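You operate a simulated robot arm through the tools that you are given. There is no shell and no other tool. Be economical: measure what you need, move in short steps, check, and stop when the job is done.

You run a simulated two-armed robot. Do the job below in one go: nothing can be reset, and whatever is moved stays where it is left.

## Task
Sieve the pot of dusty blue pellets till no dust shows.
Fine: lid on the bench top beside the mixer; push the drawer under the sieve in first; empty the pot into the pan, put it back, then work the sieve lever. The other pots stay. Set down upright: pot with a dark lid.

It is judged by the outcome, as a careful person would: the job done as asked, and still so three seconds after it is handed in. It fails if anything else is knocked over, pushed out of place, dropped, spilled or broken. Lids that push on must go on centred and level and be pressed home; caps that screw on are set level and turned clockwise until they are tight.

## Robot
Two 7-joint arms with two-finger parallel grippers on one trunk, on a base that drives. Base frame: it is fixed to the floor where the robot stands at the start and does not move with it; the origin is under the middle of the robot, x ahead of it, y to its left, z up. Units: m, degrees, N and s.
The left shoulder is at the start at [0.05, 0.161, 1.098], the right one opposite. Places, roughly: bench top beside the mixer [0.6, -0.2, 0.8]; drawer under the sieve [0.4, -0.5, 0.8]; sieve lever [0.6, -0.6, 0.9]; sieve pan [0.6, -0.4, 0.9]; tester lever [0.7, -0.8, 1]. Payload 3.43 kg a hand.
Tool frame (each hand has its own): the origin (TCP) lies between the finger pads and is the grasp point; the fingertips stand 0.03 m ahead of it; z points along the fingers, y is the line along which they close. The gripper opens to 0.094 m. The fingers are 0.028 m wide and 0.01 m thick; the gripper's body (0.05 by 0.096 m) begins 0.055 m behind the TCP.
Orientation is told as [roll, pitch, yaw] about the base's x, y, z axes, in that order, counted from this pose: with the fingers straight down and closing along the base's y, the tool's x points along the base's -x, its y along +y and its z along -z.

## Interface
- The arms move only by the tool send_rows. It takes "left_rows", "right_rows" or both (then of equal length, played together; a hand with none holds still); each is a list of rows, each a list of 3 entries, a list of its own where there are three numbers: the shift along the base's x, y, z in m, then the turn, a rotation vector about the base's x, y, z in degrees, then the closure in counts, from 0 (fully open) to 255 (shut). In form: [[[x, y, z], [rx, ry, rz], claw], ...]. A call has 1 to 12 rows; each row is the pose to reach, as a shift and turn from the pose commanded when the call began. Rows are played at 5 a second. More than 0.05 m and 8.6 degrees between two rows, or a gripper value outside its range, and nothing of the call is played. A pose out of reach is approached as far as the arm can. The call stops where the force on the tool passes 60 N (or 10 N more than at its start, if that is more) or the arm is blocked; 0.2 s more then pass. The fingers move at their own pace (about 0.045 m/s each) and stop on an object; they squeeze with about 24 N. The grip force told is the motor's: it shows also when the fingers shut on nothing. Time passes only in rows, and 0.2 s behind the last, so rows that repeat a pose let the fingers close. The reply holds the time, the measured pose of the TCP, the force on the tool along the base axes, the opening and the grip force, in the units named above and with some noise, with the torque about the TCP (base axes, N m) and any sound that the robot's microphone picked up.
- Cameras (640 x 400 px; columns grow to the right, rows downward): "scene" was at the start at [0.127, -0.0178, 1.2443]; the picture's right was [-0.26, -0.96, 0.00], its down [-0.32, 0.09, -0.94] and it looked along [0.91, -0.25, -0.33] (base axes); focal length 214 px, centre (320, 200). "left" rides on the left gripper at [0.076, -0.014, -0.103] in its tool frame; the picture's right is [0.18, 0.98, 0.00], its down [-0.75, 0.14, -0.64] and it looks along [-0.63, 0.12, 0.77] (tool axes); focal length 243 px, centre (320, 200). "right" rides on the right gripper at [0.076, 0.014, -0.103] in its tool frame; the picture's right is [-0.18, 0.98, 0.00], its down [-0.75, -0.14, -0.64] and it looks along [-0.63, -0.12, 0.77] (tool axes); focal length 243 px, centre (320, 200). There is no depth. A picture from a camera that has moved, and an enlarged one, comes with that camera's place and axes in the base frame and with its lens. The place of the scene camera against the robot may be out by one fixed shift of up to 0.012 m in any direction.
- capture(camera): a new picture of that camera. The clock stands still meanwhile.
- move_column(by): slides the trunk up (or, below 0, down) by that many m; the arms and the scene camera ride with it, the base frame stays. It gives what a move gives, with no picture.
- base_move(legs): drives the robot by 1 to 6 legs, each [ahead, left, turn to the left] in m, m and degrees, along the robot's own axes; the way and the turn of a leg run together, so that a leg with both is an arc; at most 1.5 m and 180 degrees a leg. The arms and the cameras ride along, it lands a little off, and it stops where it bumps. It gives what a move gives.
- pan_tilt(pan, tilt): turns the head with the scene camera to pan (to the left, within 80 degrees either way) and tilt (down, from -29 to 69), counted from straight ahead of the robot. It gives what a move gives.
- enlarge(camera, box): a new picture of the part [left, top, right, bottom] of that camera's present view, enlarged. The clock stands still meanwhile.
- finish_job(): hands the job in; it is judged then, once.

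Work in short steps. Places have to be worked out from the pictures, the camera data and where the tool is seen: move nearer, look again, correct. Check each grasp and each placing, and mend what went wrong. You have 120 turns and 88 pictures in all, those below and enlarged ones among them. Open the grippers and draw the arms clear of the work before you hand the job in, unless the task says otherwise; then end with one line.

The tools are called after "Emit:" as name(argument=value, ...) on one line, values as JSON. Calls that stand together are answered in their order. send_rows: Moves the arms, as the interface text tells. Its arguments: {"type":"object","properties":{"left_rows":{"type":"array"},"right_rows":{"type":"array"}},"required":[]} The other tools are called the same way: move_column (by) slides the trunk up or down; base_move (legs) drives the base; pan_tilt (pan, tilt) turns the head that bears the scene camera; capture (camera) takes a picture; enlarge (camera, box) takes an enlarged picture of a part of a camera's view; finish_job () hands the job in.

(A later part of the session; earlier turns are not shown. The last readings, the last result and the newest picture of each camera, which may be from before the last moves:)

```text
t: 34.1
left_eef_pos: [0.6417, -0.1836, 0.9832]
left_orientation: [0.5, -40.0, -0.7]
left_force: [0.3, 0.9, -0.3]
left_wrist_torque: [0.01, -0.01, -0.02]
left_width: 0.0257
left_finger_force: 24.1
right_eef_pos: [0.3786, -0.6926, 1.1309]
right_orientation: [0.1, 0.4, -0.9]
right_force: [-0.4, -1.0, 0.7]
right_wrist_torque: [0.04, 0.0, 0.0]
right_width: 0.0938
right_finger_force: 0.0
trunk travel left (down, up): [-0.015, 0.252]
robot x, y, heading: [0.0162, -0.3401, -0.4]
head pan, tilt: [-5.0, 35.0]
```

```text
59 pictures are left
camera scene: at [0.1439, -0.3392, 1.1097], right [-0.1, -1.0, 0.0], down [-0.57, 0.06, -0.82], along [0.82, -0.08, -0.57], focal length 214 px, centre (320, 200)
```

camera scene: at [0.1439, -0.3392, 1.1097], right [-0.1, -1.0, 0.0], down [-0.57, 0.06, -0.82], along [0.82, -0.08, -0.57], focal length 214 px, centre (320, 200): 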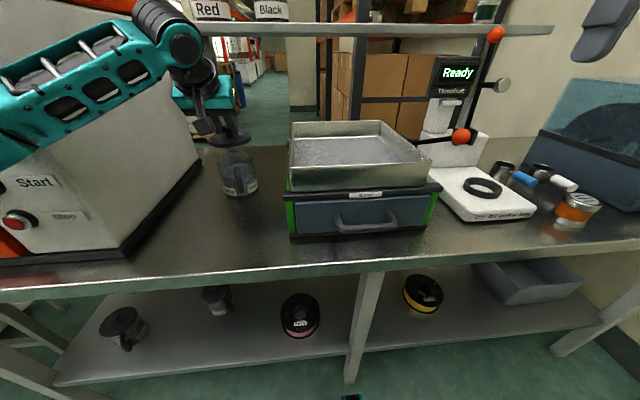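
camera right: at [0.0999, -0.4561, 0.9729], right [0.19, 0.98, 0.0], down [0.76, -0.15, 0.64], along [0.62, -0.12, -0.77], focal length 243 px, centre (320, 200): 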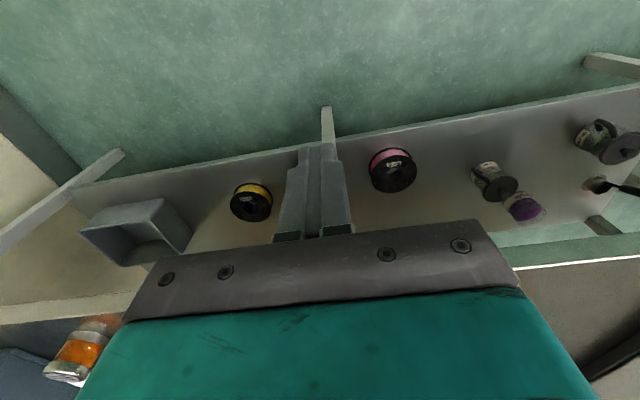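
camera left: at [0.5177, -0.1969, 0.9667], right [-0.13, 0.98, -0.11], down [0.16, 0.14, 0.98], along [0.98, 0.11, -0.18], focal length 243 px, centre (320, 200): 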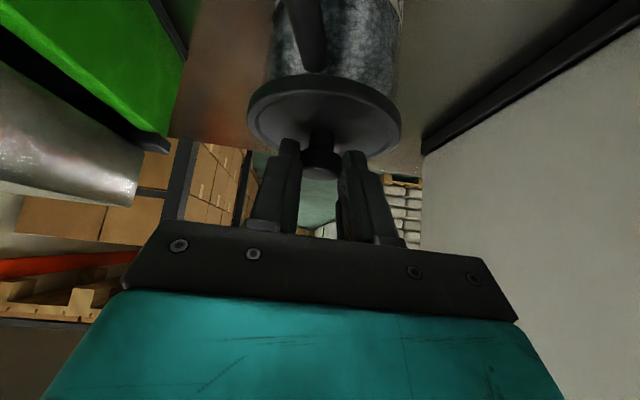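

The lid is off and the pot stayed. I carry the lid back and left, to about [0.52,-0.11], keeping height first.

Emit:
send_rows(left_rows=[[[-0.02, 0.01, 0.01], [0, 0, 0], 255], [[-0.045, 0.022, 0.01], [0, 0, 0], 255], [[-0.07, 0.034, 0.01], [0, 0, 0], 255], [[-0.095, 0.05, 0.005], [0, 0, 0], 255], [[-0.12, 0.065, -0.01], [0, 0, 0], 255], [[-0.136, 0.074, -0.03], [0, 0, 0], 255], [[-0.136, 0.074, -0.06], [0, 0, 0], 255]])

Emit:
capture(camera="scene")

Emit:
capture(camera="left")

```text
t: 35.7
left_eef_pos: [0.5051, -0.1076, 0.9222]
left_orientation: [0.4, -40.1, -0.6]
left_force: [0.1, -0.1, -1.5]
left_wrist_torque: [-0.01, 0.02, -0.02]
left_width: 0.0261
left_finger_force: 23.7
right_eef_pos: [0.3809, -0.6914, 1.1312]
right_orientation: [0.1, 0.4, -0.9]
right_force: [0.7, 0.0, 0.8]
right_wrist_torque: [0.02, 0.01, -0.01]
right_width: 0.0937
right_finger_force: 0.2
trunk travel left (down, up): [-0.015, 0.252]
robot x, y, heading: [0.0197, -0.3361, -0.3]
head pan, tilt: [-5.0, 35.0]
```

```text
58 pictures are left
camera scene: at [0.1449, -0.3391, 1.1096], right [-0.1, -1.0, 0.0], down [-0.57, 0.06, -0.82], along [0.82, -0.08, -0.57], focal length 214 px, centre (320, 200)
```

scene: 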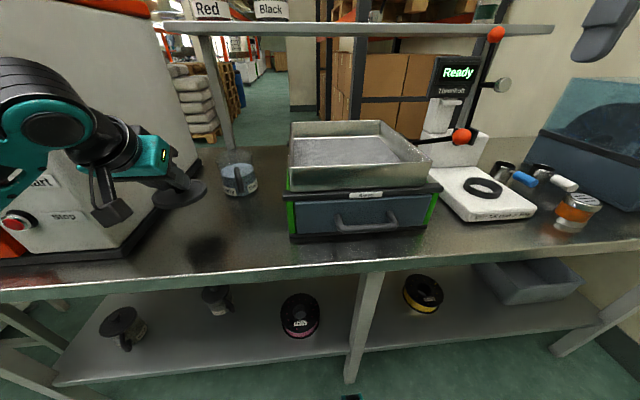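

```text
57 pictures are left
camera left: at [0.3826, -0.1216, 0.9522], right [-0.13, 0.98, -0.11], down [0.16, 0.14, 0.98], along [0.98, 0.11, -0.18], focal length 243 px, centre (320, 200)
```

left: 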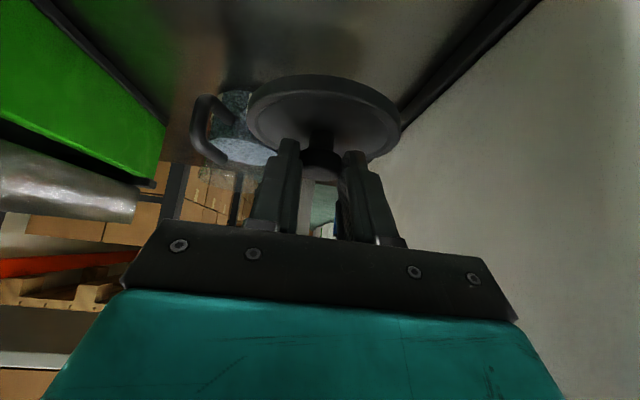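

Lid is level and clear of mixer and pot. I lower toward the bench.

Emit:
send_rows(left_rows=[[[0, 0, -0.02], [0, 0, 0], 255], [[0, 0, -0.04], [0, 0, 0], 255], [[0, 0, -0.055], [0, 0, 0], 255], [[0, 0, -0.062], [0, 0, 0], 255]])

Emit:
enlarge(camera="scene", box=[110, 130, 270, 270])

```text
t: 36.7
left_eef_pos: [0.5065, -0.1081, 0.86]
left_orientation: [0.4, -40.1, -0.7]
left_force: [-0.6, -0.8, -0.2]
left_wrist_torque: [0.03, 0.02, 0.0]
left_width: 0.0259
left_finger_force: 23.7
right_eef_pos: [0.3804, -0.692, 1.1299]
right_orientation: [0.0, 0.4, -0.9]
right_force: [0.1, -0.3, -0.5]
right_wrist_torque: [0.0, 0.02, -0.01]
right_width: 0.0941
right_finger_force: 0.1
trunk travel left (down, up): [-0.015, 0.252]
robot x, y, heading: [0.0198, -0.3352, -0.6]
head pan, tilt: [-5.0, 35.0]
```

```text
2.86 times, centred on (190, 200) of scene
camera zoom: at [0.1449, -0.3391, 1.1096], right [-0.1, -1.0, 0.0], down [-0.57, 0.06, -0.82], along [0.82, -0.08, -0.57], focal length 613 px, centre (691, 200)
```

zoom: 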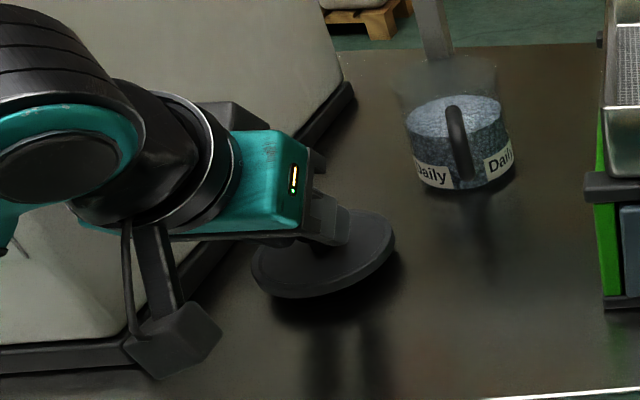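

Still a few cm of shadow gap. I go down in small steps until the force shows contact.

Emit:
send_rows(left_rows=[[[0, 0, -0.005], [0, 0, 0], 255], [[0, 0, -0.01], [0, 0, 0], 255], [[0, 0, -0.014], [0, 0, 0], 255]])

```text
t: 37.5
left_eef_pos: [0.5053, -0.1087, 0.8456]
left_orientation: [0.4, -40.2, -0.7]
left_force: [0.2, 0.2, -0.6]
left_wrist_torque: [0.0, 0.0, 0.0]
left_width: 0.0262
left_finger_force: 24.0
right_eef_pos: [0.3809, -0.692, 1.1302]
right_orientation: [0.1, 0.4, -0.9]
right_force: [-0.2, 0.3, 0.5]
right_wrist_torque: [-0.01, -0.03, 0.0]
right_width: 0.0941
right_finger_force: 0.1
trunk travel left (down, up): [-0.015, 0.252]
robot x, y, heading: [0.0192, -0.3386, -0.6]
head pan, tilt: [-5.0, 35.0]
```

Emit:
send_rows(left_rows=[[[0, 0, -0.004], [0, 0, 0], 255], [[0, 0, -0.007], [0, 0, 0], 255]])

Emit:
enlarge(camera="scene", box=[110, 130, 270, 270])

```text
t: 38.1
left_eef_pos: [0.5046, -0.108, 0.8448]
left_orientation: [0.3, -41.2, -0.5]
left_force: [-0.7, 3.9, 30.3]
left_wrist_torque: [0.19, -0.6, 0.12]
left_width: 0.0259
left_finger_force: 23.9
right_eef_pos: [0.3786, -0.6925, 1.1319]
right_orientation: [0.2, 0.3, -0.9]
right_force: [-0.4, 0.1, -0.5]
right_wrist_torque: [0.02, 0.02, -0.02]
right_width: 0.094
right_finger_force: 0.0
trunk travel left (down, up): [-0.015, 0.252]
robot x, y, heading: [0.0209, -0.3343, -0.8]
head pan, tilt: [-5.0, 35.0]
```

```text
2.86 times, centred on (190, 200) of scene
camera zoom: at [0.1428, -0.3398, 1.1104], right [-0.1, -1.0, 0.0], down [-0.57, 0.06, -0.82], along [0.82, -0.08, -0.57], focal length 613 px, centre (691, 200)
```

zoom: 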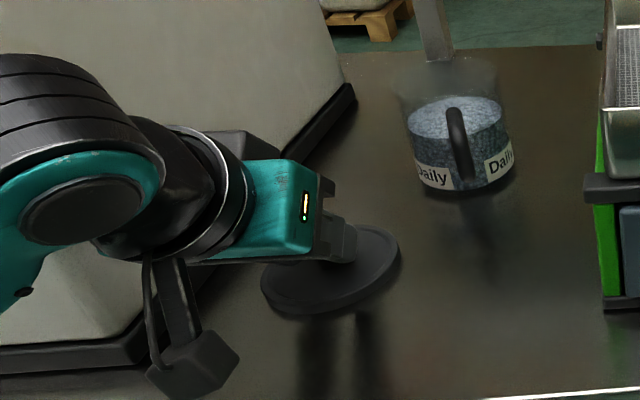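

Contact with 30 N. I ease off the press, then open the fingers.

Emit:
send_rows(left_rows=[[[0, 0, 0.004], [0, 0, 0], 255], [[0, 0, 0.006], [0, 0, 0], 255], [[0, 0, 0.006], [0, 0, 0], 120], [[0, 0, 0.006], [0, 0, 0], 0], [[0, 0, 0.006], [0, 0, 0], 0], [[0, 0, 0.006], [0, 0, 0], 0]])

Emit:
capture(camera="left")

```text
t: 39.5
left_eef_pos: [0.5055, -0.1091, 0.8434]
left_orientation: [0.4, -40.0, -0.7]
left_force: [0.1, -0.1, 0.3]
left_wrist_torque: [0.02, -0.02, 0.02]
left_width: 0.0942
left_finger_force: 0.1
right_eef_pos: [0.3799, -0.6924, 1.1296]
right_orientation: [0.1, 0.4, -1.0]
right_force: [0.4, 0.7, -0.6]
right_wrist_torque: [0.0, -0.01, 0.0]
right_width: 0.094
right_finger_force: 0.0
trunk travel left (down, up): [-0.015, 0.252]
robot x, y, heading: [0.0177, -0.336, -0.2]
head pan, tilt: [-5.0, 35.0]
```

```text
54 pictures are left
camera left: at [0.3827, -0.1229, 0.8735], right [-0.13, 0.98, -0.11], down [0.17, 0.14, 0.98], along [0.98, 0.11, -0.18], focal length 243 px, centre (320, 200)
```

left: 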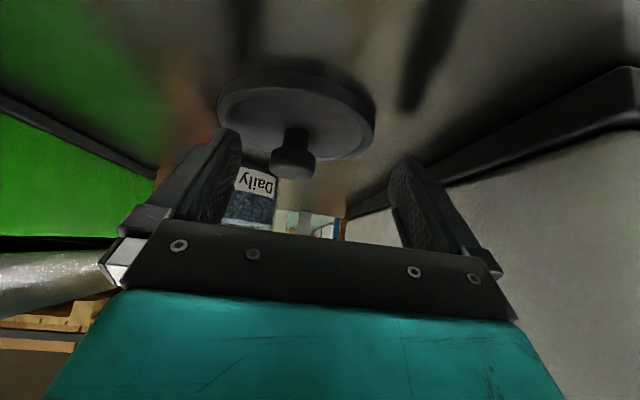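

Lid stands knob-up on the bench. I withdraw up and back, then swing the left hand to a pre-grasp in front of the pot handle with 55° tilt and 20° yaw.

Emit:
send_rows(left_rows=[[[-0.015, 0, 0.02], [0, 0, 0], 0], [[-0.03, 0, 0.045], [0, 0, 0], 0], [[-0.04, 0, 0.08], [0, 0, 0], 0], [[-0.04, -0.03, 0.1], [0.65, -3.75, 5], 0], [[-0.04, -0.06, 0.1], [1.3, -7.5, 10], 0], [[-0.03, -0.09, 0.1], [1.95, -11.2, 15], 0], [[-0.02, -0.115, 0.1], [2.6, -15, 20], 0], [[-0.01, -0.125, 0.08], [2.6, -15, 20], 0]])

Emit:
capture(camera="left")

Emit:
enlarge(camera="scene", box=[110, 110, 310, 250])

```text
t: 41.3
left_eef_pos: [0.4978, -0.2355, 0.9251]
left_orientation: [0.5, -55.3, 19.3]
left_force: [0.5, -0.8, -0.7]
left_wrist_torque: [0.0, 0.05, 0.03]
left_width: 0.094
left_finger_force: 0.1
right_eef_pos: [0.3799, -0.693, 1.1303]
right_orientation: [0.1, 0.5, -0.8]
right_force: [0.6, 0.0, -0.4]
right_wrist_torque: [0.0, -0.01, 0.02]
right_width: 0.0941
right_finger_force: 0.0
trunk travel left (down, up): [-0.015, 0.252]
robot x, y, heading: [0.0159, -0.3347, -0.5]
head pan, tilt: [-5.0, 35.0]
```

```text
53 pictures are left
camera left: at [0.383, -0.2917, 0.9211], right [-0.43, 0.89, -0.15], down [-0.14, 0.09, 0.99], along [0.89, 0.45, 0.08], focal length 243 px, centre (320, 200)
```

left: 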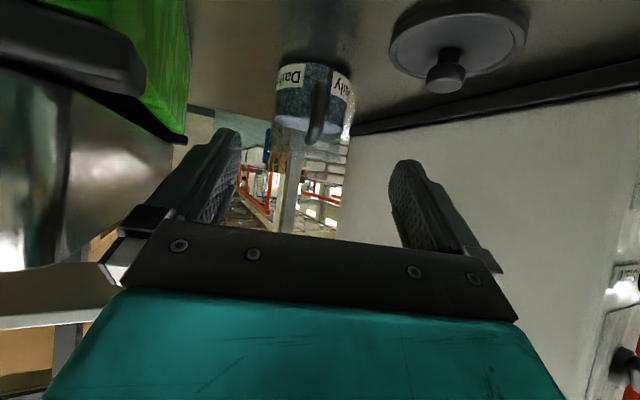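

```text
2.86 times, centred on (210, 180) of scene
camera zoom: at [0.1449, -0.3392, 1.1096], right [-0.1, -1.0, 0.0], down [-0.57, 0.06, -0.82], along [0.82, -0.08, -0.57], focal length 613 px, centre (634, 257)
```

zoom: 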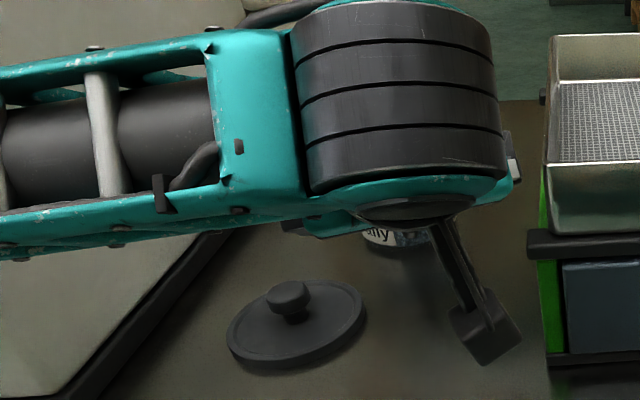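

Handle bar is at about [0.581,-0.203], z 0.835–0.882, nicely on the tool axis. I advance along that axis in small rows.

Emit:
send_rows(left_rows=[[[0.021, 0.008, -0.016], [0, 0, 0], 0], [[0.042, 0.016, -0.032], [0, 0, 0], 0], [[0.06, 0.023, -0.045], [0, 0, 0], 0]])

Emit:
capture(camera="left")

```text
t: 42.1
left_eef_pos: [0.5568, -0.2092, 0.8799]
left_orientation: [0.4, -55.4, 19.5]
left_force: [-0.3, 0.1, 0.2]
left_wrist_torque: [-0.01, -0.01, 0.02]
left_width: 0.0939
left_finger_force: 0.0
right_eef_pos: [0.3806, -0.6923, 1.1303]
right_orientation: [0.2, 0.5, -0.9]
right_force: [0.3, 0.0, 0.4]
right_wrist_torque: [0.01, -0.02, 0.0]
right_width: 0.0941
right_finger_force: 0.0
trunk travel left (down, up): [-0.015, 0.252]
robot x, y, heading: [0.0202, -0.3378, -0.6]
head pan, tilt: [-5.0, 35.0]
```

```text
51 pictures are left
camera left: at [0.4429, -0.2654, 0.8756], right [-0.43, 0.89, -0.15], down [-0.14, 0.09, 0.99], along [0.89, 0.45, 0.08], focal length 243 px, centre (320, 200)
```

left: 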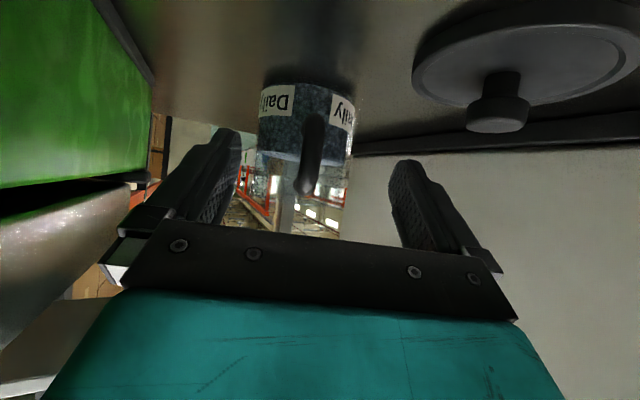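

Bar middle triangulates to [0.583,-0.204,0.86]. I advance the last 3 cm and close on it.

Emit:
send_rows(left_rows=[[[0.014, 0.003, -0.01], [0, 0, 0], 0], [[0.027, 0.005, -0.019], [0, 0, 0], 0], [[0.027, 0.005, -0.019], [0, 0, 0], 130], [[0.027, 0.005, -0.019], [0, 0, 0], 255], [[0.027, 0.005, -0.019], [0, 0, 0], 255], [[0.027, 0.005, -0.019], [0, 0, 0], 255], [[0.027, 0.005, -0.019], [0, 0, 0], 255]])

Emit:
capture(camera="left")

```text
t: 43.7
left_eef_pos: [0.5837, -0.2038, 0.8613]
left_orientation: [0.6, -55.2, 19.3]
left_force: [0.4, -0.7, -0.2]
left_wrist_torque: [-0.02, -0.08, 0.0]
left_width: 0.0172
left_finger_force: 24.2
right_eef_pos: [0.3793, -0.6915, 1.1311]
right_orientation: [0.2, 0.4, -0.9]
right_force: [0.0, 0.0, -0.8]
right_wrist_torque: [-0.01, 0.01, 0.0]
right_width: 0.0939
right_finger_force: 0.0
trunk travel left (down, up): [-0.015, 0.252]
robot x, y, heading: [0.0175, -0.3389, -0.4]
head pan, tilt: [-5.0, 35.0]
```

```text
50 pictures are left
camera left: at [0.468, -0.2604, 0.8572], right [-0.43, 0.89, -0.15], down [-0.14, 0.09, 0.99], along [0.89, 0.45, 0.08], focal length 243 px, centre (320, 200)
```

left: 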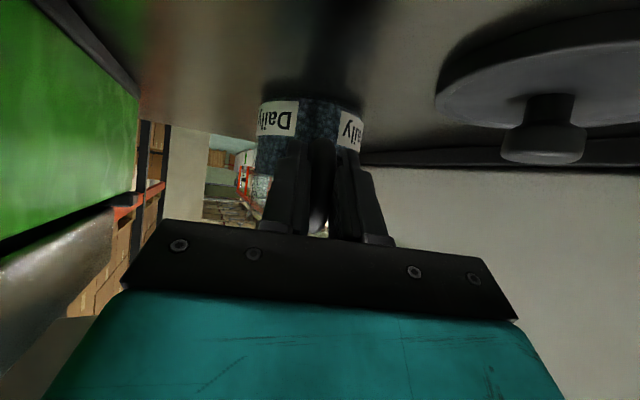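

Handle gripped (17 mm). I lift 3 cm slowly and check that the pot hangs level.

Emit:
send_rows(left_rows=[[[0, 0, 0.006], [0, 0, 0], 255], [[0, 0, 0.014], [0, 0, 0], 255], [[0, 0, 0.024], [0, 0, 0], 255], [[0, 0, 0.035], [0, 0, 0], 255], [[0, 0, 0.035], [0, 0, 0], 255]])

Emit:
capture(camera="left")

Emit:
capture(camera="scene")

```text
t: 44.9
left_eef_pos: [0.583, -0.2039, 0.8942]
left_orientation: [0.5, -55.1, 19.3]
left_force: [0.0, -0.4, -3.5]
left_wrist_torque: [-0.1, 0.21, 0.03]
left_width: 0.0171
left_finger_force: 24.3
right_eef_pos: [0.3804, -0.692, 1.13]
right_orientation: [0.1, 0.5, -1.0]
right_force: [-0.2, -0.6, -0.6]
right_wrist_torque: [0.02, 0.01, 0.02]
right_width: 0.0941
right_finger_force: 0.0
trunk travel left (down, up): [-0.015, 0.252]
robot x, y, heading: [0.0206, -0.3367, -0.6]
head pan, tilt: [-5.0, 35.0]
```

```text
49 pictures are left
camera left: at [0.4686, -0.2619, 0.8912], right [-0.43, 0.89, -0.15], down [-0.14, 0.09, 0.99], along [0.89, 0.45, 0.08], focal length 243 px, centre (320, 200)
```

left: 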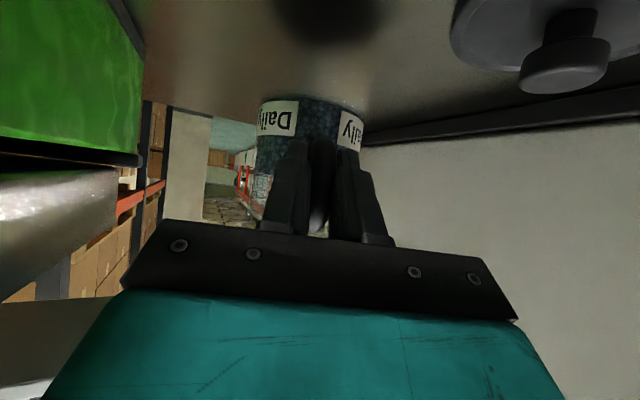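

```text
48 pictures are left
camera scene: at [0.1452, -0.3391, 1.1095], right [-0.1, -1.0, 0.0], down [-0.57, 0.06, -0.82], along [0.82, -0.08, -0.57], focal length 214 px, centre (320, 200)
```

scene: 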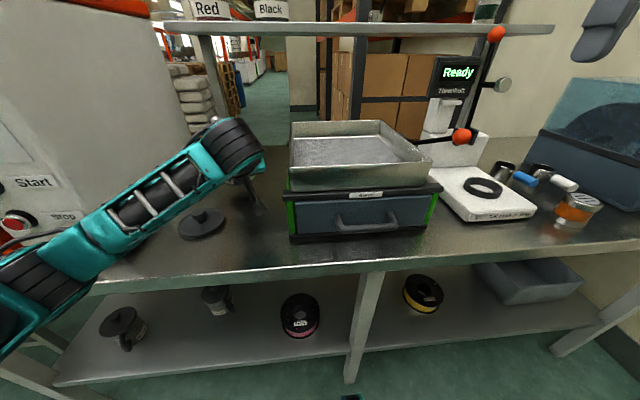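

Pot is held level (~0.35 kg). The pan spans about x 0.465–0.735, y −0.32…−0.565, rim ≈0.955. I raise the pot to TCP z≈1.07 and carry it over the left half of the pan.

Emit:
send_rows(left_rows=[[[0, 0, 0.04], [0, 0, 0], 255], [[0, 0, 0.08], [0, 0, 0], 255], [[-0.005, 0, 0.12], [0, 0, 0], 255], [[-0.01, 0, 0.15], [0, 0, 0], 255], [[-0.015, -0.02, 0.176], [0, 0, 0], 255], [[-0.02, -0.05, 0.176], [0, 0, 0], 255], [[-0.03, -0.08, 0.176], [0, 0, 0], 255], [[-0.04, -0.11, 0.176], [0, 0, 0], 255], [[-0.048, -0.14, 0.176], [0, 0, 0], 255], [[-0.054, -0.165, 0.176], [0, 0, 0], 255], [[-0.054, -0.185, 0.176], [0, 0, 0], 255]])

Emit:
capture(camera="scene")

Emit:
capture(camera="left")

```text
t: 47.3
left_eef_pos: [0.5298, -0.3929, 1.0707]
left_orientation: [0.5, -55.3, 19.3]
left_force: [0.1, 0.3, -2.6]
left_wrist_torque: [-0.04, 0.22, 0.01]
left_width: 0.017
left_finger_force: 24.7
right_eef_pos: [0.3795, -0.6917, 1.131]
right_orientation: [0.2, 0.5, -0.9]
right_force: [-0.6, 0.9, -0.8]
right_wrist_torque: [-0.03, -0.03, 0.04]
right_width: 0.0941
right_finger_force: 0.1
trunk travel left (down, up): [-0.015, 0.252]
robot x, y, heading: [0.02, -0.3363, -0.4]
head pan, tilt: [-5.0, 35.0]
```

```text
47 pictures are left
camera scene: at [0.1452, -0.3394, 1.1095], right [-0.1, -1.0, 0.0], down [-0.57, 0.06, -0.82], along [0.82, -0.08, -0.57], focal length 214 px, centre (320, 200)
```

scene: 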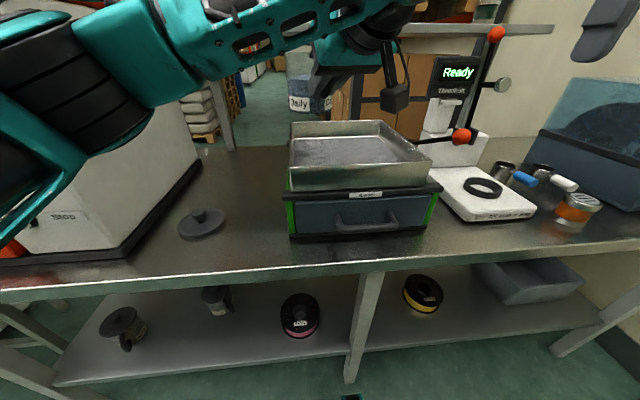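

```text
46 pictures are left
camera left: at [0.4143, -0.4491, 1.0676], right [-0.43, 0.89, -0.14], down [-0.14, 0.09, 0.99], along [0.89, 0.45, 0.08], focal length 243 px, centre (320, 200)
```

left: 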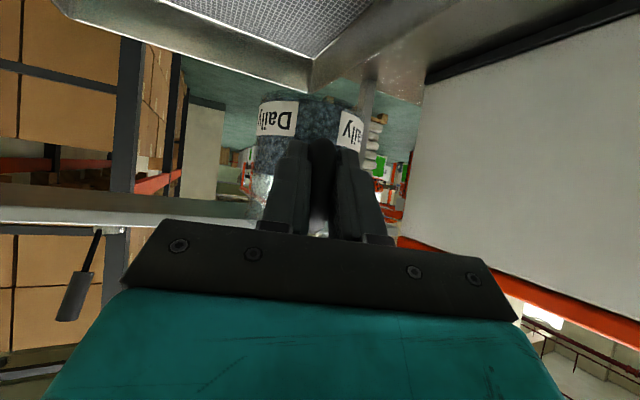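

Pan geometry confirmed by the left camera. I shift 3 cm further right and start tipping about one fixed axis (toward −y), first 67°.

Emit:
send_rows(left_rows=[[[0, -0.015, 0], [0, 0, 0], 255], [[0, -0.028, 0], [0, 0, 0], 255], [[0, -0.028, 0], [7.85, 1.64, -2.5], 255], [[0, -0.028, 0], [15.7, 3.29, -5.01], 255], [[0, -0.028, 0], [23.5, 4.93, -7.51], 255], [[0, -0.028, 0], [31.4, 6.57, -10.0], 255], [[0, -0.028, 0], [39.2, 8.2, -12.5], 255], [[0, -0.028, 0], [47.1, 9.86, -15.0], 255], [[0, -0.028, 0], [54.9, 11.5, -17.5], 255], [[0, -0.028, 0], [62.8, 13.1, -20.0], 255]])

Emit:
capture(camera="scene")

```text
t: 49.5
left_eef_pos: [0.5275, -0.4195, 1.0691]
left_orientation: [72.0, -19.2, -52.4]
left_force: [-0.2, 0.7, -3.0]
left_wrist_torque: [-0.03, 0.23, 0.0]
left_width: 0.0171
left_finger_force: 23.9
right_eef_pos: [0.3799, -0.6926, 1.1302]
right_orientation: [0.2, 0.5, -0.9]
right_force: [-0.1, -0.4, -0.4]
right_wrist_torque: [-0.01, 0.01, -0.01]
right_width: 0.094
right_finger_force: 0.0
trunk travel left (down, up): [-0.015, 0.252]
robot x, y, heading: [0.0184, -0.3378, -0.5]
head pan, tilt: [-5.0, 35.0]
```

```text
45 pictures are left
camera scene: at [0.1452, -0.3392, 1.1095], right [-0.1, -1.0, 0.0], down [-0.57, 0.06, -0.82], along [0.82, -0.08, -0.57], focal length 214 px, centre (320, 200)
```

scene: 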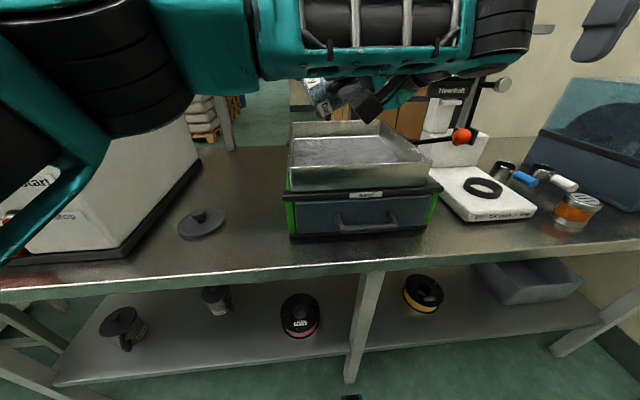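

Pot is about 65° over, above the pan. I continue the tip another 70° about the same axis and hold.

Emit:
send_rows(left_rows=[[[0, 0, 0], [7.29, 1.53, -2.32], 255], [[0, 0, 0], [14.6, 3.05, -4.65], 255], [[0, 0, 0], [21.9, 4.58, -6.97], 255], [[0, 0, 0], [29.1, 6.1, -9.3], 255], [[0, 0, 0], [36.4, 7.63, -11.6], 255], [[0, 0, 0], [43.7, 9.15, -13.9], 255], [[0, 0, 0], [51, 10.7, -16.3], 255], [[0, 0, 0], [58.3, 12.2, -18.6], 255], [[0, 0, 0], [65.6, 13.7, -20.9], 255], [[0, 0, 0], [65.6, 13.7, -20.9], 255], [[0, 0, 0], [65.6, 13.7, -20.9], 255]])

Emit:
capture(camera="scene")

Emit:
capture(camera="left")

```text
t: 51.9
left_eef_pos: [0.5297, -0.4193, 1.07]
left_orientation: [90.4, 45.2, -71.0]
left_force: [-0.4, -1.2, -1.4]
left_wrist_torque: [-0.02, 0.05, 0.06]
left_width: 0.0171
left_finger_force: 24.4
right_eef_pos: [0.3809, -0.6925, 1.1301]
right_orientation: [0.1, 0.4, -0.9]
right_force: [-0.8, 0.6, -0.3]
right_wrist_torque: [0.03, 0.01, 0.0]
right_width: 0.094
right_finger_force: 0.0
trunk travel left (down, up): [-0.015, 0.252]
robot x, y, heading: [0.0244, -0.3357, -0.5]
head pan, tilt: [-5.0, 35.0]
```

```text
44 pictures are left
camera scene: at [0.145, -0.3392, 1.1096], right [-0.1, -1.0, 0.0], down [-0.57, 0.06, -0.82], along [0.82, -0.08, -0.57], focal length 214 px, centre (320, 200)
```

scene: 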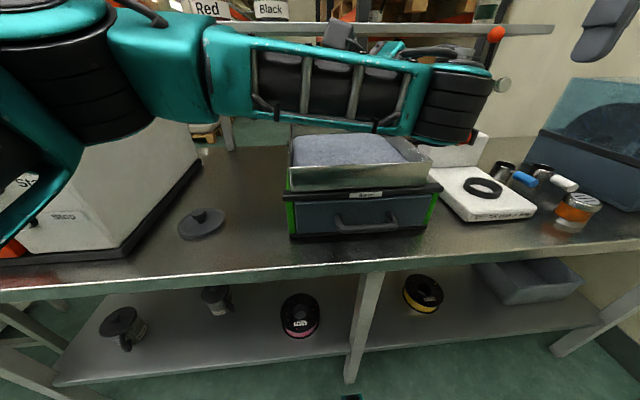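

```text
43 pictures are left
camera left: at [0.4124, -0.3915, 1.1139], right [0.18, -0.54, 0.82], down [-0.4, -0.8, -0.44], along [0.9, -0.26, -0.36], focal length 243 px, centre (320, 200)
```

left: 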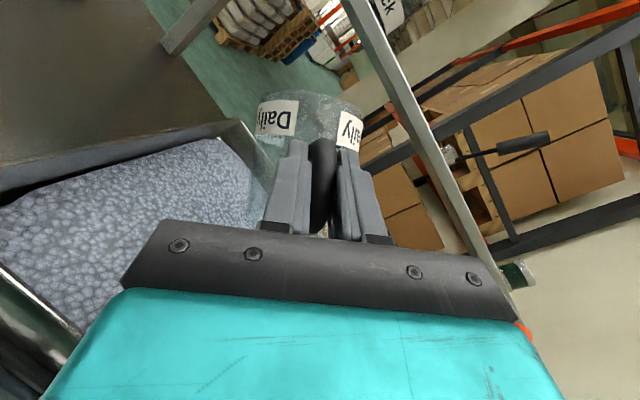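

Pellets are in the pan. I look closely at the pot to see whether it is empty.

Emit:
enlarge(camera="left", box=[220, 70, 400, 250])

```text
2.22 times, centred on (310, 160) of left
camera zoom: at [0.4124, -0.3915, 1.1139], right [0.18, -0.54, 0.82], down [-0.4, -0.8, -0.44], along [0.9, -0.26, -0.36], focal length 539 px, centre (342, 289)
```

zoom: 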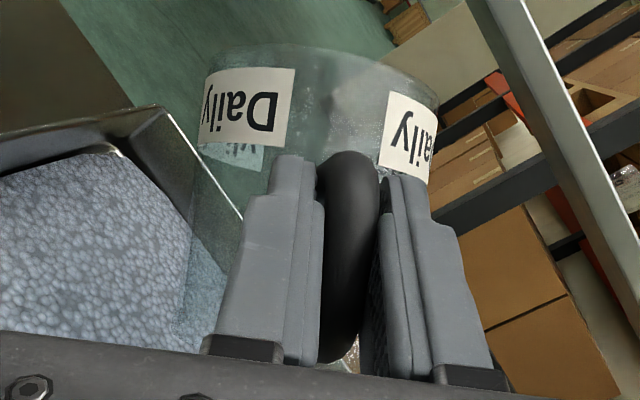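

The pot is clear and empty. I rotate it back upright over the pan by the same steps in reverse.

Emit:
send_rows(left_rows=[[[0, 0, 0], [-7.29, -1.53, 2.32], 255], [[0, 0, 0], [-14.6, -3.05, 4.65], 255], [[0, 0, 0], [-21.9, -4.58, 6.97], 255], [[0, 0, 0], [-29.1, -6.1, 9.3], 255], [[0, 0, 0], [-36.4, -7.63, 11.6], 255], [[0, 0, 0], [-43.7, -9.15, 13.9], 255], [[0, 0, 0], [-51, -10.7, 16.3], 255], [[0, 0, 0], [-58.3, -12.2, 18.6], 255], [[0, 0, 0], [-65.6, -13.7, 20.9], 255]])

Emit:
send_rows(left_rows=[[[0, 0, 0], [-7.85, -1.64, 2.5], 255], [[0, 0, 0], [-15.7, -3.29, 5.01], 255], [[0, 0, 0], [-23.5, -4.93, 7.51], 255], [[0, 0, 0], [-31.4, -6.57, 10.0], 255], [[0, 0, 0], [-39.2, -8.2, 12.5], 255], [[0, 0, 0], [-47.1, -9.86, 15.0], 255], [[0, 0, 0], [-54.9, -11.5, 17.5], 255], [[0, 0, 0], [-62.8, -13.1, 20.0], 255]])

```text
t: 53.9
left_eef_pos: [0.5279, -0.4188, 1.0714]
left_orientation: [72.0, -19.5, -52.2]
left_force: [0.0, -0.1, -1.4]
left_wrist_torque: [-0.05, 0.09, 0.01]
left_width: 0.0167
left_finger_force: 24.1
right_eef_pos: [0.3798, -0.6912, 1.1301]
right_orientation: [0.1, 0.4, -0.8]
right_force: [-0.2, 0.4, 0.2]
right_wrist_torque: [-0.03, -0.04, 0.01]
right_width: 0.0939
right_finger_force: 0.1
trunk travel left (down, up): [-0.015, 0.252]
robot x, y, heading: [0.0219, -0.3367, -0.7]
head pan, tilt: [-5.0, 35.0]
```

```text
t: 55.7
left_eef_pos: [0.5288, -0.4194, 1.0703]
left_orientation: [0.3, -55.1, 19.6]
left_force: [0.3, -0.7, -0.7]
left_wrist_torque: [-0.01, 0.03, 0.0]
left_width: 0.0168
left_finger_force: 24.0
right_eef_pos: [0.3805, -0.6914, 1.1297]
right_orientation: [0.1, 0.4, -0.9]
right_force: [-0.4, -0.6, 0.2]
right_wrist_torque: [-0.01, -0.01, -0.02]
right_width: 0.094
right_finger_force: 0.0
trunk travel left (down, up): [-0.015, 0.252]
robot x, y, heading: [0.0198, -0.3368, -0.2]
head pan, tilt: [-5.0, 35.0]
```

Upright again. I carry the pot back above its old place and lower to about 3 cm above the bench.

Emit:
send_rows(left_rows=[[[0.01, 0.035, 0], [0, 0, 0], 255], [[0.02, 0.07, 0], [0, 0, 0], 255], [[0.03, 0.105, 0], [0, 0, 0], 255], [[0.04, 0.14, 0], [0, 0, 0], 255], [[0.048, 0.175, 0], [0, 0, 0], 255], [[0.055, 0.205, -0.01], [0, 0, 0], 255], [[0.055, 0.2155, -0.045], [0, 0, 0], 255], [[0.055, 0.2155, -0.09], [0, 0, 0], 255], [[0.055, 0.2155, -0.135], [0, 0, 0], 255], [[0.055, 0.2155, -0.175], [0, 0, 0], 255]])

Emit:
capture(camera="left")

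```text
t: 57.9
left_eef_pos: [0.585, -0.2041, 0.8941]
left_orientation: [0.5, -55.2, 19.3]
left_force: [-0.7, -0.3, -1.3]
left_wrist_torque: [0.01, 0.03, -0.01]
left_width: 0.0169
left_finger_force: 23.8
right_eef_pos: [0.3792, -0.6919, 1.1308]
right_orientation: [0.0, 0.4, -0.9]
right_force: [-0.4, -0.4, 0.0]
right_wrist_torque: [-0.02, 0.0, -0.02]
right_width: 0.0938
right_finger_force: 0.0
trunk travel left (down, up): [-0.015, 0.252]
robot x, y, heading: [0.0249, -0.3392, -0.5]
head pan, tilt: [-5.0, 35.0]
```

```text
41 pictures are left
camera left: at [0.4708, -0.2615, 0.8896], right [-0.43, 0.89, -0.15], down [-0.14, 0.1, 0.99], along [0.89, 0.45, 0.08], focal length 243 px, centre (320, 200)
```

left: 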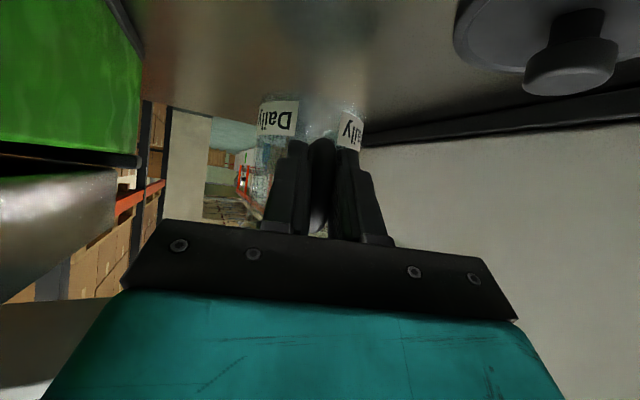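

Same pose in the grip as before. I lower the last 3 cm in small steps until contact.

Emit:
send_rows(left_rows=[[[-0.001, 0, -0.012], [0, 0, 0], 255], [[-0.001, 0, -0.022], [0, 0, 0], 255], [[-0.001, 0, -0.028], [0, 0, 0], 255], [[-0.001, 0, -0.032], [0, 0, 0], 255], [[-0.001, 0, -0.034], [0, 0, 0], 255]])

```text
t: 59.1
left_eef_pos: [0.5826, -0.2034, 0.8623]
left_orientation: [0.6, -55.2, 19.3]
left_force: [0.4, -1.4, -1.3]
left_wrist_torque: [-0.01, 0.06, 0.02]
left_width: 0.0165
left_finger_force: 23.5
right_eef_pos: [0.3806, -0.6918, 1.1298]
right_orientation: [0.1, 0.4, -1.0]
right_force: [-1.1, 0.5, 0.7]
right_wrist_torque: [0.01, 0.01, 0.0]
right_width: 0.0939
right_finger_force: 0.1
trunk travel left (down, up): [-0.015, 0.252]
robot x, y, heading: [0.0205, -0.3388, -0.6]
head pan, tilt: [-5.0, 35.0]
```

Emit:
send_rows(left_rows=[[[0, 0, -0.002], [0, 0, 0], 255], [[0, 0, -0.004], [0, 0, 0], 255]])

```text
t: 59.7
left_eef_pos: [0.5819, -0.2035, 0.8623]
left_orientation: [0.2, -55.6, 19.6]
left_force: [-2.7, -1.5, 12.1]
left_wrist_torque: [0.1, -0.27, 0.01]
left_width: 0.0165
left_finger_force: 23.8
right_eef_pos: [0.3781, -0.6922, 1.1307]
right_orientation: [0.2, 0.4, -1.0]
right_force: [0.2, -0.1, 0.5]
right_wrist_torque: [-0.02, 0.01, -0.01]
right_width: 0.0941
right_finger_force: 0.2
trunk travel left (down, up): [-0.015, 0.252]
robot x, y, heading: [0.0206, -0.3382, -0.3]
head pan, tilt: [-5.0, 35.0]
```

Contact at 12 N. I ease 2 mm, open, withdraw along the tool axis, and raise the hand clear.

Emit:
send_rows(left_rows=[[[0, 0, 0.002], [0, 0, 0], 255], [[0, 0, 0.002], [0, 0, 0], 120], [[0, 0, 0.002], [0, 0, 0], 0], [[0, 0, 0.002], [0, 0, 0], 0], [[0, 0, 0.002], [0, 0, 0], 0], [[-0.016, -0.006, 0.014], [0, 0, 0], 0], [[-0.04, -0.014, 0.032], [0, 0, 0], 0], [[-0.07, -0.024, 0.055], [0, 0, 0], 0], [[-0.1, -0.03, 0.085], [0, 0, 0], 0]])

Emit:
send_rows(left_rows=[[[-0.01, 0, 0.04], [0, 0, 0], 0], [[-0.02, 0.0, 0.08], [0, 0, 0], 0], [[-0.03, 0.02, 0.12], [0, 0, 0], 0], [[-0.04, 0.05, 0.15], [0, 0, 0], 0], [[-0.06, 0.09, 0.16], [0, 0, 0], 0], [[-0.08, 0.13, 0.16], [0, 0, 0], 0], [[-0.1, 0.16, 0.16], [0, 0, 0], 0]])

Emit:
pan_tilt(pan=-10, tilt=35)

Emit:
capture(camera="scene")

```text
t: 61.7
left_eef_pos: [0.4861, -0.2307, 0.9414]
left_orientation: [0.6, -55.1, 19.3]
left_force: [-0.2, -1.3, 0.3]
left_wrist_torque: [0.02, 0.02, 0.01]
left_width: 0.0936
left_finger_force: 0.0
right_eef_pos: [0.3804, -0.6915, 1.131]
right_orientation: [0.2, 0.3, -0.9]
right_force: [0.7, 0.2, -0.3]
right_wrist_torque: [0.01, -0.03, -0.01]
right_width: 0.094
right_finger_force: 0.0
trunk travel left (down, up): [-0.015, 0.252]
robot x, y, heading: [0.0223, -0.3383, -0.5]
head pan, tilt: [-5.0, 35.0]
```

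```text
t: 63.2
left_eef_pos: [0.498, -0.071, 1.0665]
left_orientation: [-0.1, -53.0, 16.1]
left_force: [5.3, -33.6, -4.1]
left_wrist_torque: [-0.58, 0.0, -0.84]
left_width: 0.0744
left_finger_force: 0.0
left hand out of reach, approached as far as the arm can: row 1, 2, 3, 4, 5, 6, 7
right_eef_pos: [0.378, -0.697, 1.1302]
right_orientation: [0.3, 0.4, -1.2]
right_force: [0.3, 0.3, 0.6]
right_wrist_torque: [-0.02, 0.01, 0.0]
right_width: 0.0938
right_finger_force: 0.0
trunk travel left (down, up): [-0.015, 0.252]
robot x, y, heading: [0.0234, -0.3374, -0.6]
head pan, tilt: [-5.0, 35.0]
stopped in row 7 (left hand): the force on the tool passed its limit at 71 N (the readings are from after the stop); the commanded pose is now the measured one
```

```text
t: 63.8
left_eef_pos: [0.4971, -0.0699, 1.064]
left_orientation: [-0.2, -53.1, 16.5]
left_force: [9.5, -40.1, -6.0]
left_wrist_torque: [-0.61, 0.03, -1.15]
left_width: 0.0711
left_finger_force: 0.1
right_eef_pos: [0.3798, -0.6966, 1.1283]
right_orientation: [0.4, 0.6, -1.1]
right_force: [-0.2, 0.5, -0.8]
right_wrist_torque: [0.05, -0.01, 0.0]
right_width: 0.0937
right_finger_force: 0.0
trunk travel left (down, up): [-0.015, 0.252]
robot x, y, heading: [0.0209, -0.3376, -0.7]
head pan, tilt: [-10.0, 35.0]
```

```text
40 pictures are left
camera scene: at [0.145, -0.3516, 1.1093], right [-0.19, -0.98, 0.0], down [-0.56, 0.11, -0.82], along [0.8, -0.15, -0.58], focal length 214 px, centre (320, 200)
```

scene: 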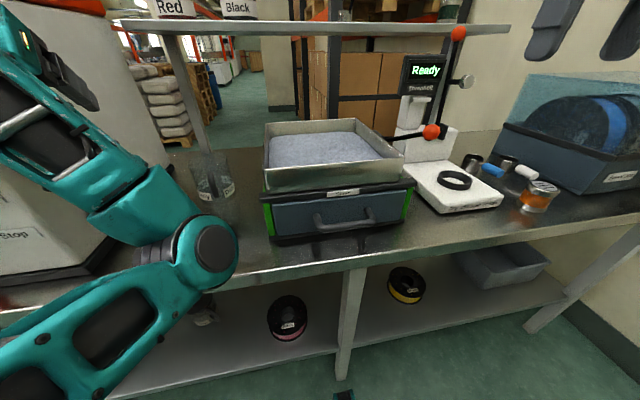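

The left finger leans on the mixer's side. I move it off at once, toward −y and up.

Emit:
send_rows(left_rows=[[[0, -0.02, 0], [0, 0, 0], 0], [[0, -0.05, 0.0], [0, 0, 0], 0], [[0, -0.07, 0.02], [0, 0, 0], 0], [[0, -0.07, 0.04], [0, 0, 0], 0]])

Emit:
capture(camera="scene")

```text
t: 64.8
left_eef_pos: [0.5394, -0.1116, 1.0953]
left_orientation: [-0.3, -53.5, 17.8]
left_force: [-0.3, -0.9, -0.8]
left_wrist_torque: [0.01, -0.02, 0.0]
left_width: 0.0942
left_finger_force: 0.1
left hand out of reach, approached as far as the arm can: row 1, 2, 3, 4
right_eef_pos: [0.3781, -0.6925, 1.1304]
right_orientation: [0.0, 0.4, -1.0]
right_force: [0.2, 0.2, 0.1]
right_wrist_torque: [0.02, 0.01, -0.01]
right_width: 0.0942
right_finger_force: 0.0
trunk travel left (down, up): [-0.015, 0.252]
robot x, y, heading: [0.0221, -0.337, -0.6]
head pan, tilt: [-10.0, 35.0]
```

```text
39 pictures are left
camera scene: at [0.1436, -0.3476, 1.1096], right [-0.19, -0.98, 0.0], down [-0.56, 0.11, -0.82], along [0.81, -0.15, -0.57], focal length 214 px, centre (320, 200)
```

scene: 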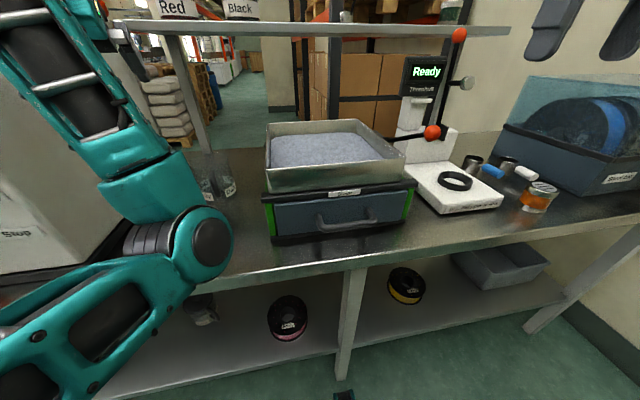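

The elbow hangs low in this tilted pose. I turn the hand back toward vertical while moving up and right, which should lift the elbow.

Emit:
send_rows(left_rows=[[[0, -0.02, 0.015], [-1, 6.6, -2.2], 0], [[0, -0.04, 0.03], [-2.1, 13.2, -4.4], 0], [[-0.01, -0.06, 0.045], [-3.1, 19.9, -6.6], 0], [[-0.02, -0.08, 0.06], [-4.2, 26.5, -8.8], 0], [[-0.03, -0.09, 0.07], [-5.2, 33, -11], 0], [[-0.04, -0.1, 0.08], [-6.3, 39.7, -13.2], 0], [[-0.05, -0.1, 0.09], [-7.4, 46.3, -15.4], 0], [[-0.06, -0.1, 0.1], [-8.4, 53, -17.6], 0]])

Emit:
capture(camera="scene")

```text
t: 66.6
left_eef_pos: [0.482, -0.2156, 1.1936]
left_orientation: [-0.2, -3.4, 0.0]
left_force: [-0.5, -0.4, 0.2]
left_wrist_torque: [-0.01, -0.06, -0.05]
left_width: 0.094
left_finger_force: 0.2
left hand out of reach, approached as far as the arm can: row 1, 2, 3, 4, 5, 6, 7, 8
right_eef_pos: [0.378, -0.6933, 1.13]
right_orientation: [0.2, 0.4, -1.1]
right_force: [-1.0, 0.3, 0.7]
right_wrist_torque: [0.01, -0.06, -0.04]
right_width: 0.0941
right_finger_force: 0.0
trunk travel left (down, up): [-0.015, 0.252]
robot x, y, heading: [0.0236, -0.3338, -0.6]
head pan, tilt: [-10.0, 35.0]
```

```text
38 pictures are left
camera scene: at [0.1431, -0.3487, 1.1095], right [-0.19, -0.98, 0.0], down [-0.56, 0.11, -0.82], along [0.81, -0.15, -0.57], focal length 214 px, centre (320, 200)
```

scene: 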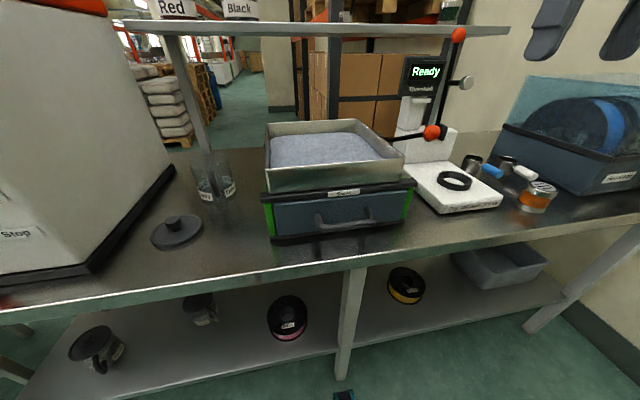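

Pot, lid, pan all fine. Now the sieve lever: I enlarge it.

Emit:
enlarge(camera="scene", box=[340, 20, 500, 220])

Emit:
capture(camera="right")

```text
2.00 times, centred on (420, 120) of scene
camera zoom: at [0.1431, -0.3487, 1.1095], right [-0.19, -0.98, 0.0], down [-0.56, 0.11, -0.82], along [0.81, -0.15, -0.57], focal length 429 px, centre (120, 360)
```

zoom: 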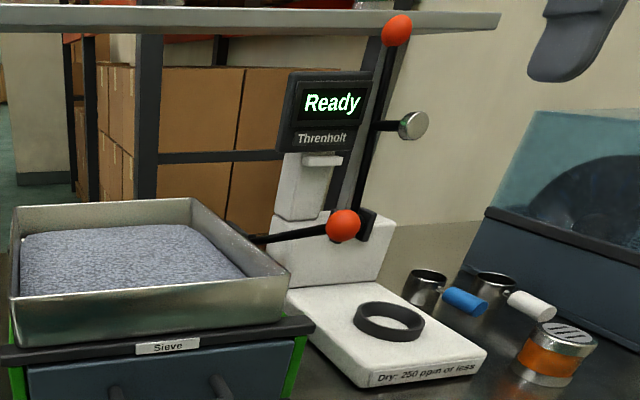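

```text
36 pictures are left
camera right: at [0.3046, -0.6786, 1.2339], right [0.2, 0.98, 0.0], down [0.75, -0.16, 0.64], along [0.62, -0.13, -0.77], focal length 243 px, centre (320, 200)
```

right: 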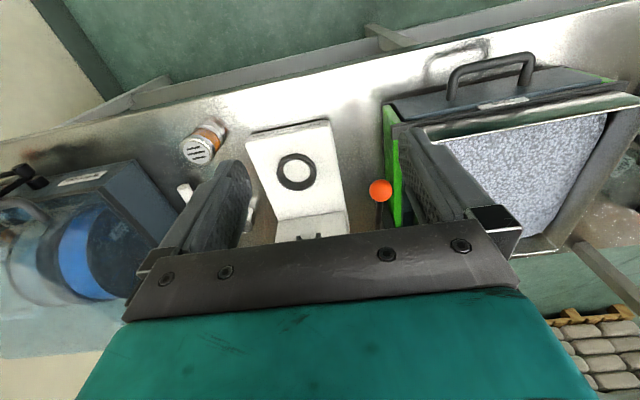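

Ball triangulates to about [0.515,-0.638,0.973], with the rod running back to about [0.67,-0.634,0.90] along x. I enlarge the right view to see the pivot.

Emit:
enlarge(camera="right", box=[330, 140, 430, 240])

Emit:
enlarge(camera="scene", box=[380, 100, 460, 180])

```text
4.00 times, centred on (380, 190) of right
camera zoom: at [0.3046, -0.6786, 1.2339], right [0.2, 0.98, 0.0], down [0.75, -0.16, 0.64], along [0.62, -0.13, -0.77], focal length 970 px, centre (80, 240)
```

zoom: 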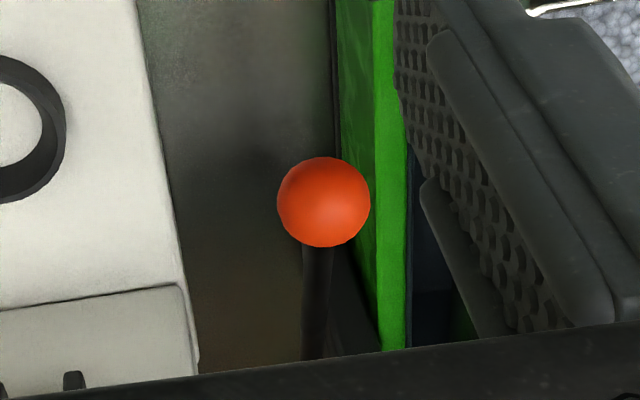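

```text
5.00 times, centred on (420, 140) of scene
camera zoom: at [0.1431, -0.3487, 1.1095], right [-0.19, -0.98, 0.0], down [-0.56, 0.11, -0.82], along [0.81, -0.15, -0.57], focal length 1072 px, centre (-180, 500)
```

zoom: 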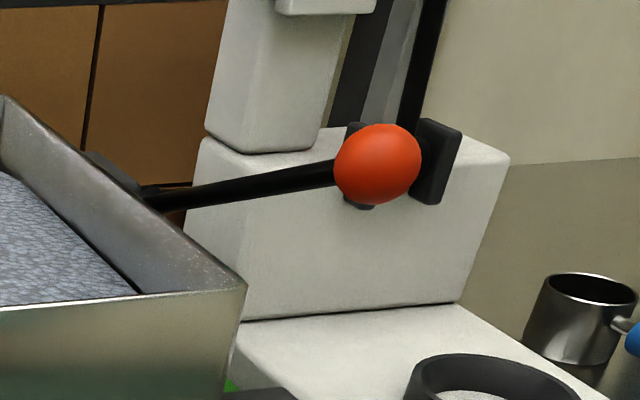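

The lever is hinged at the back right of the sieve, rising toward me, so it should pump in the vertical plane. I bring the right hand, tilted 30°, above and behind the ball.

Emit:
send_rows(right_rows=[[[0.02, 0.012, 0], [0, -7.5, 0.3], 0], [[0.04, 0.025, -0.01], [0, -15, 0.6], 0], [[0.06, 0.038, -0.025], [0, -22.5, 0.8], 0], [[0.075, 0.05, -0.04], [0, -30, 1], 0], [[0.09, 0.055, -0.06], [0, -30, 1], 0]])

Emit:
capture(camera="right")

Emit:
enlarge(camera="scene", box=[340, 50, 500, 190])

```text
t: 67.8
left_eef_pos: [0.4846, -0.2164, 1.1939]
left_orientation: [-0.5, -3.4, 0.1]
left_force: [0.1, -0.5, 0.2]
left_wrist_torque: [0.0, -0.02, 0.01]
left_width: 0.094
left_finger_force: 0.0
right_eef_pos: [0.4698, -0.6406, 1.0718]
right_orientation: [0.5, -29.6, -0.1]
right_force: [-0.5, 0.7, -0.3]
right_wrist_torque: [-0.04, 0.02, 0.01]
right_width: 0.0939
right_finger_force: 0.1
trunk travel left (down, up): [-0.015, 0.252]
robot x, y, heading: [0.0229, -0.3356, -0.8]
head pan, tilt: [-10.0, 35.0]
```

```text
33 pictures are left
camera right: at [0.3545, -0.6259, 1.1238], right [0.16, 0.98, 0.1], down [0.34, -0.15, 0.93], along [0.93, -0.11, -0.35], focal length 243 px, centre (320, 200)
```

right: 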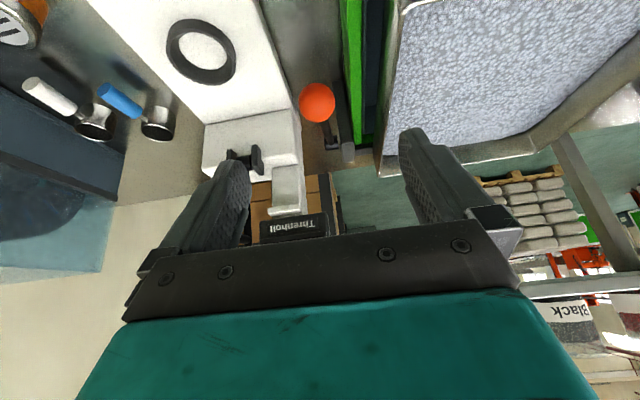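

```text
2.86 times, centred on (420, 120) of scene
camera zoom: at [0.1439, -0.3476, 1.1095], right [-0.19, -0.98, 0.0], down [-0.56, 0.11, -0.82], along [0.8, -0.15, -0.57], focal length 613 px, centre (34, 429)
```

zoom: 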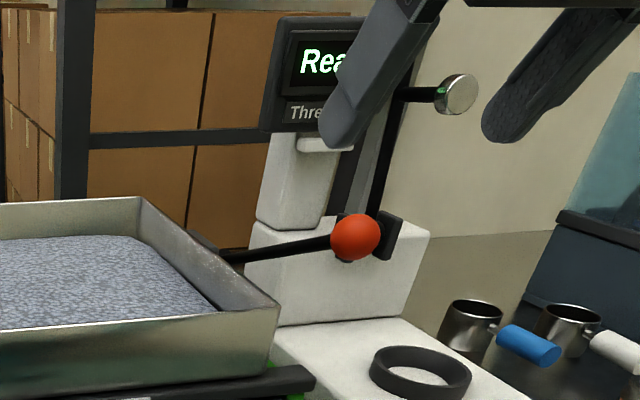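

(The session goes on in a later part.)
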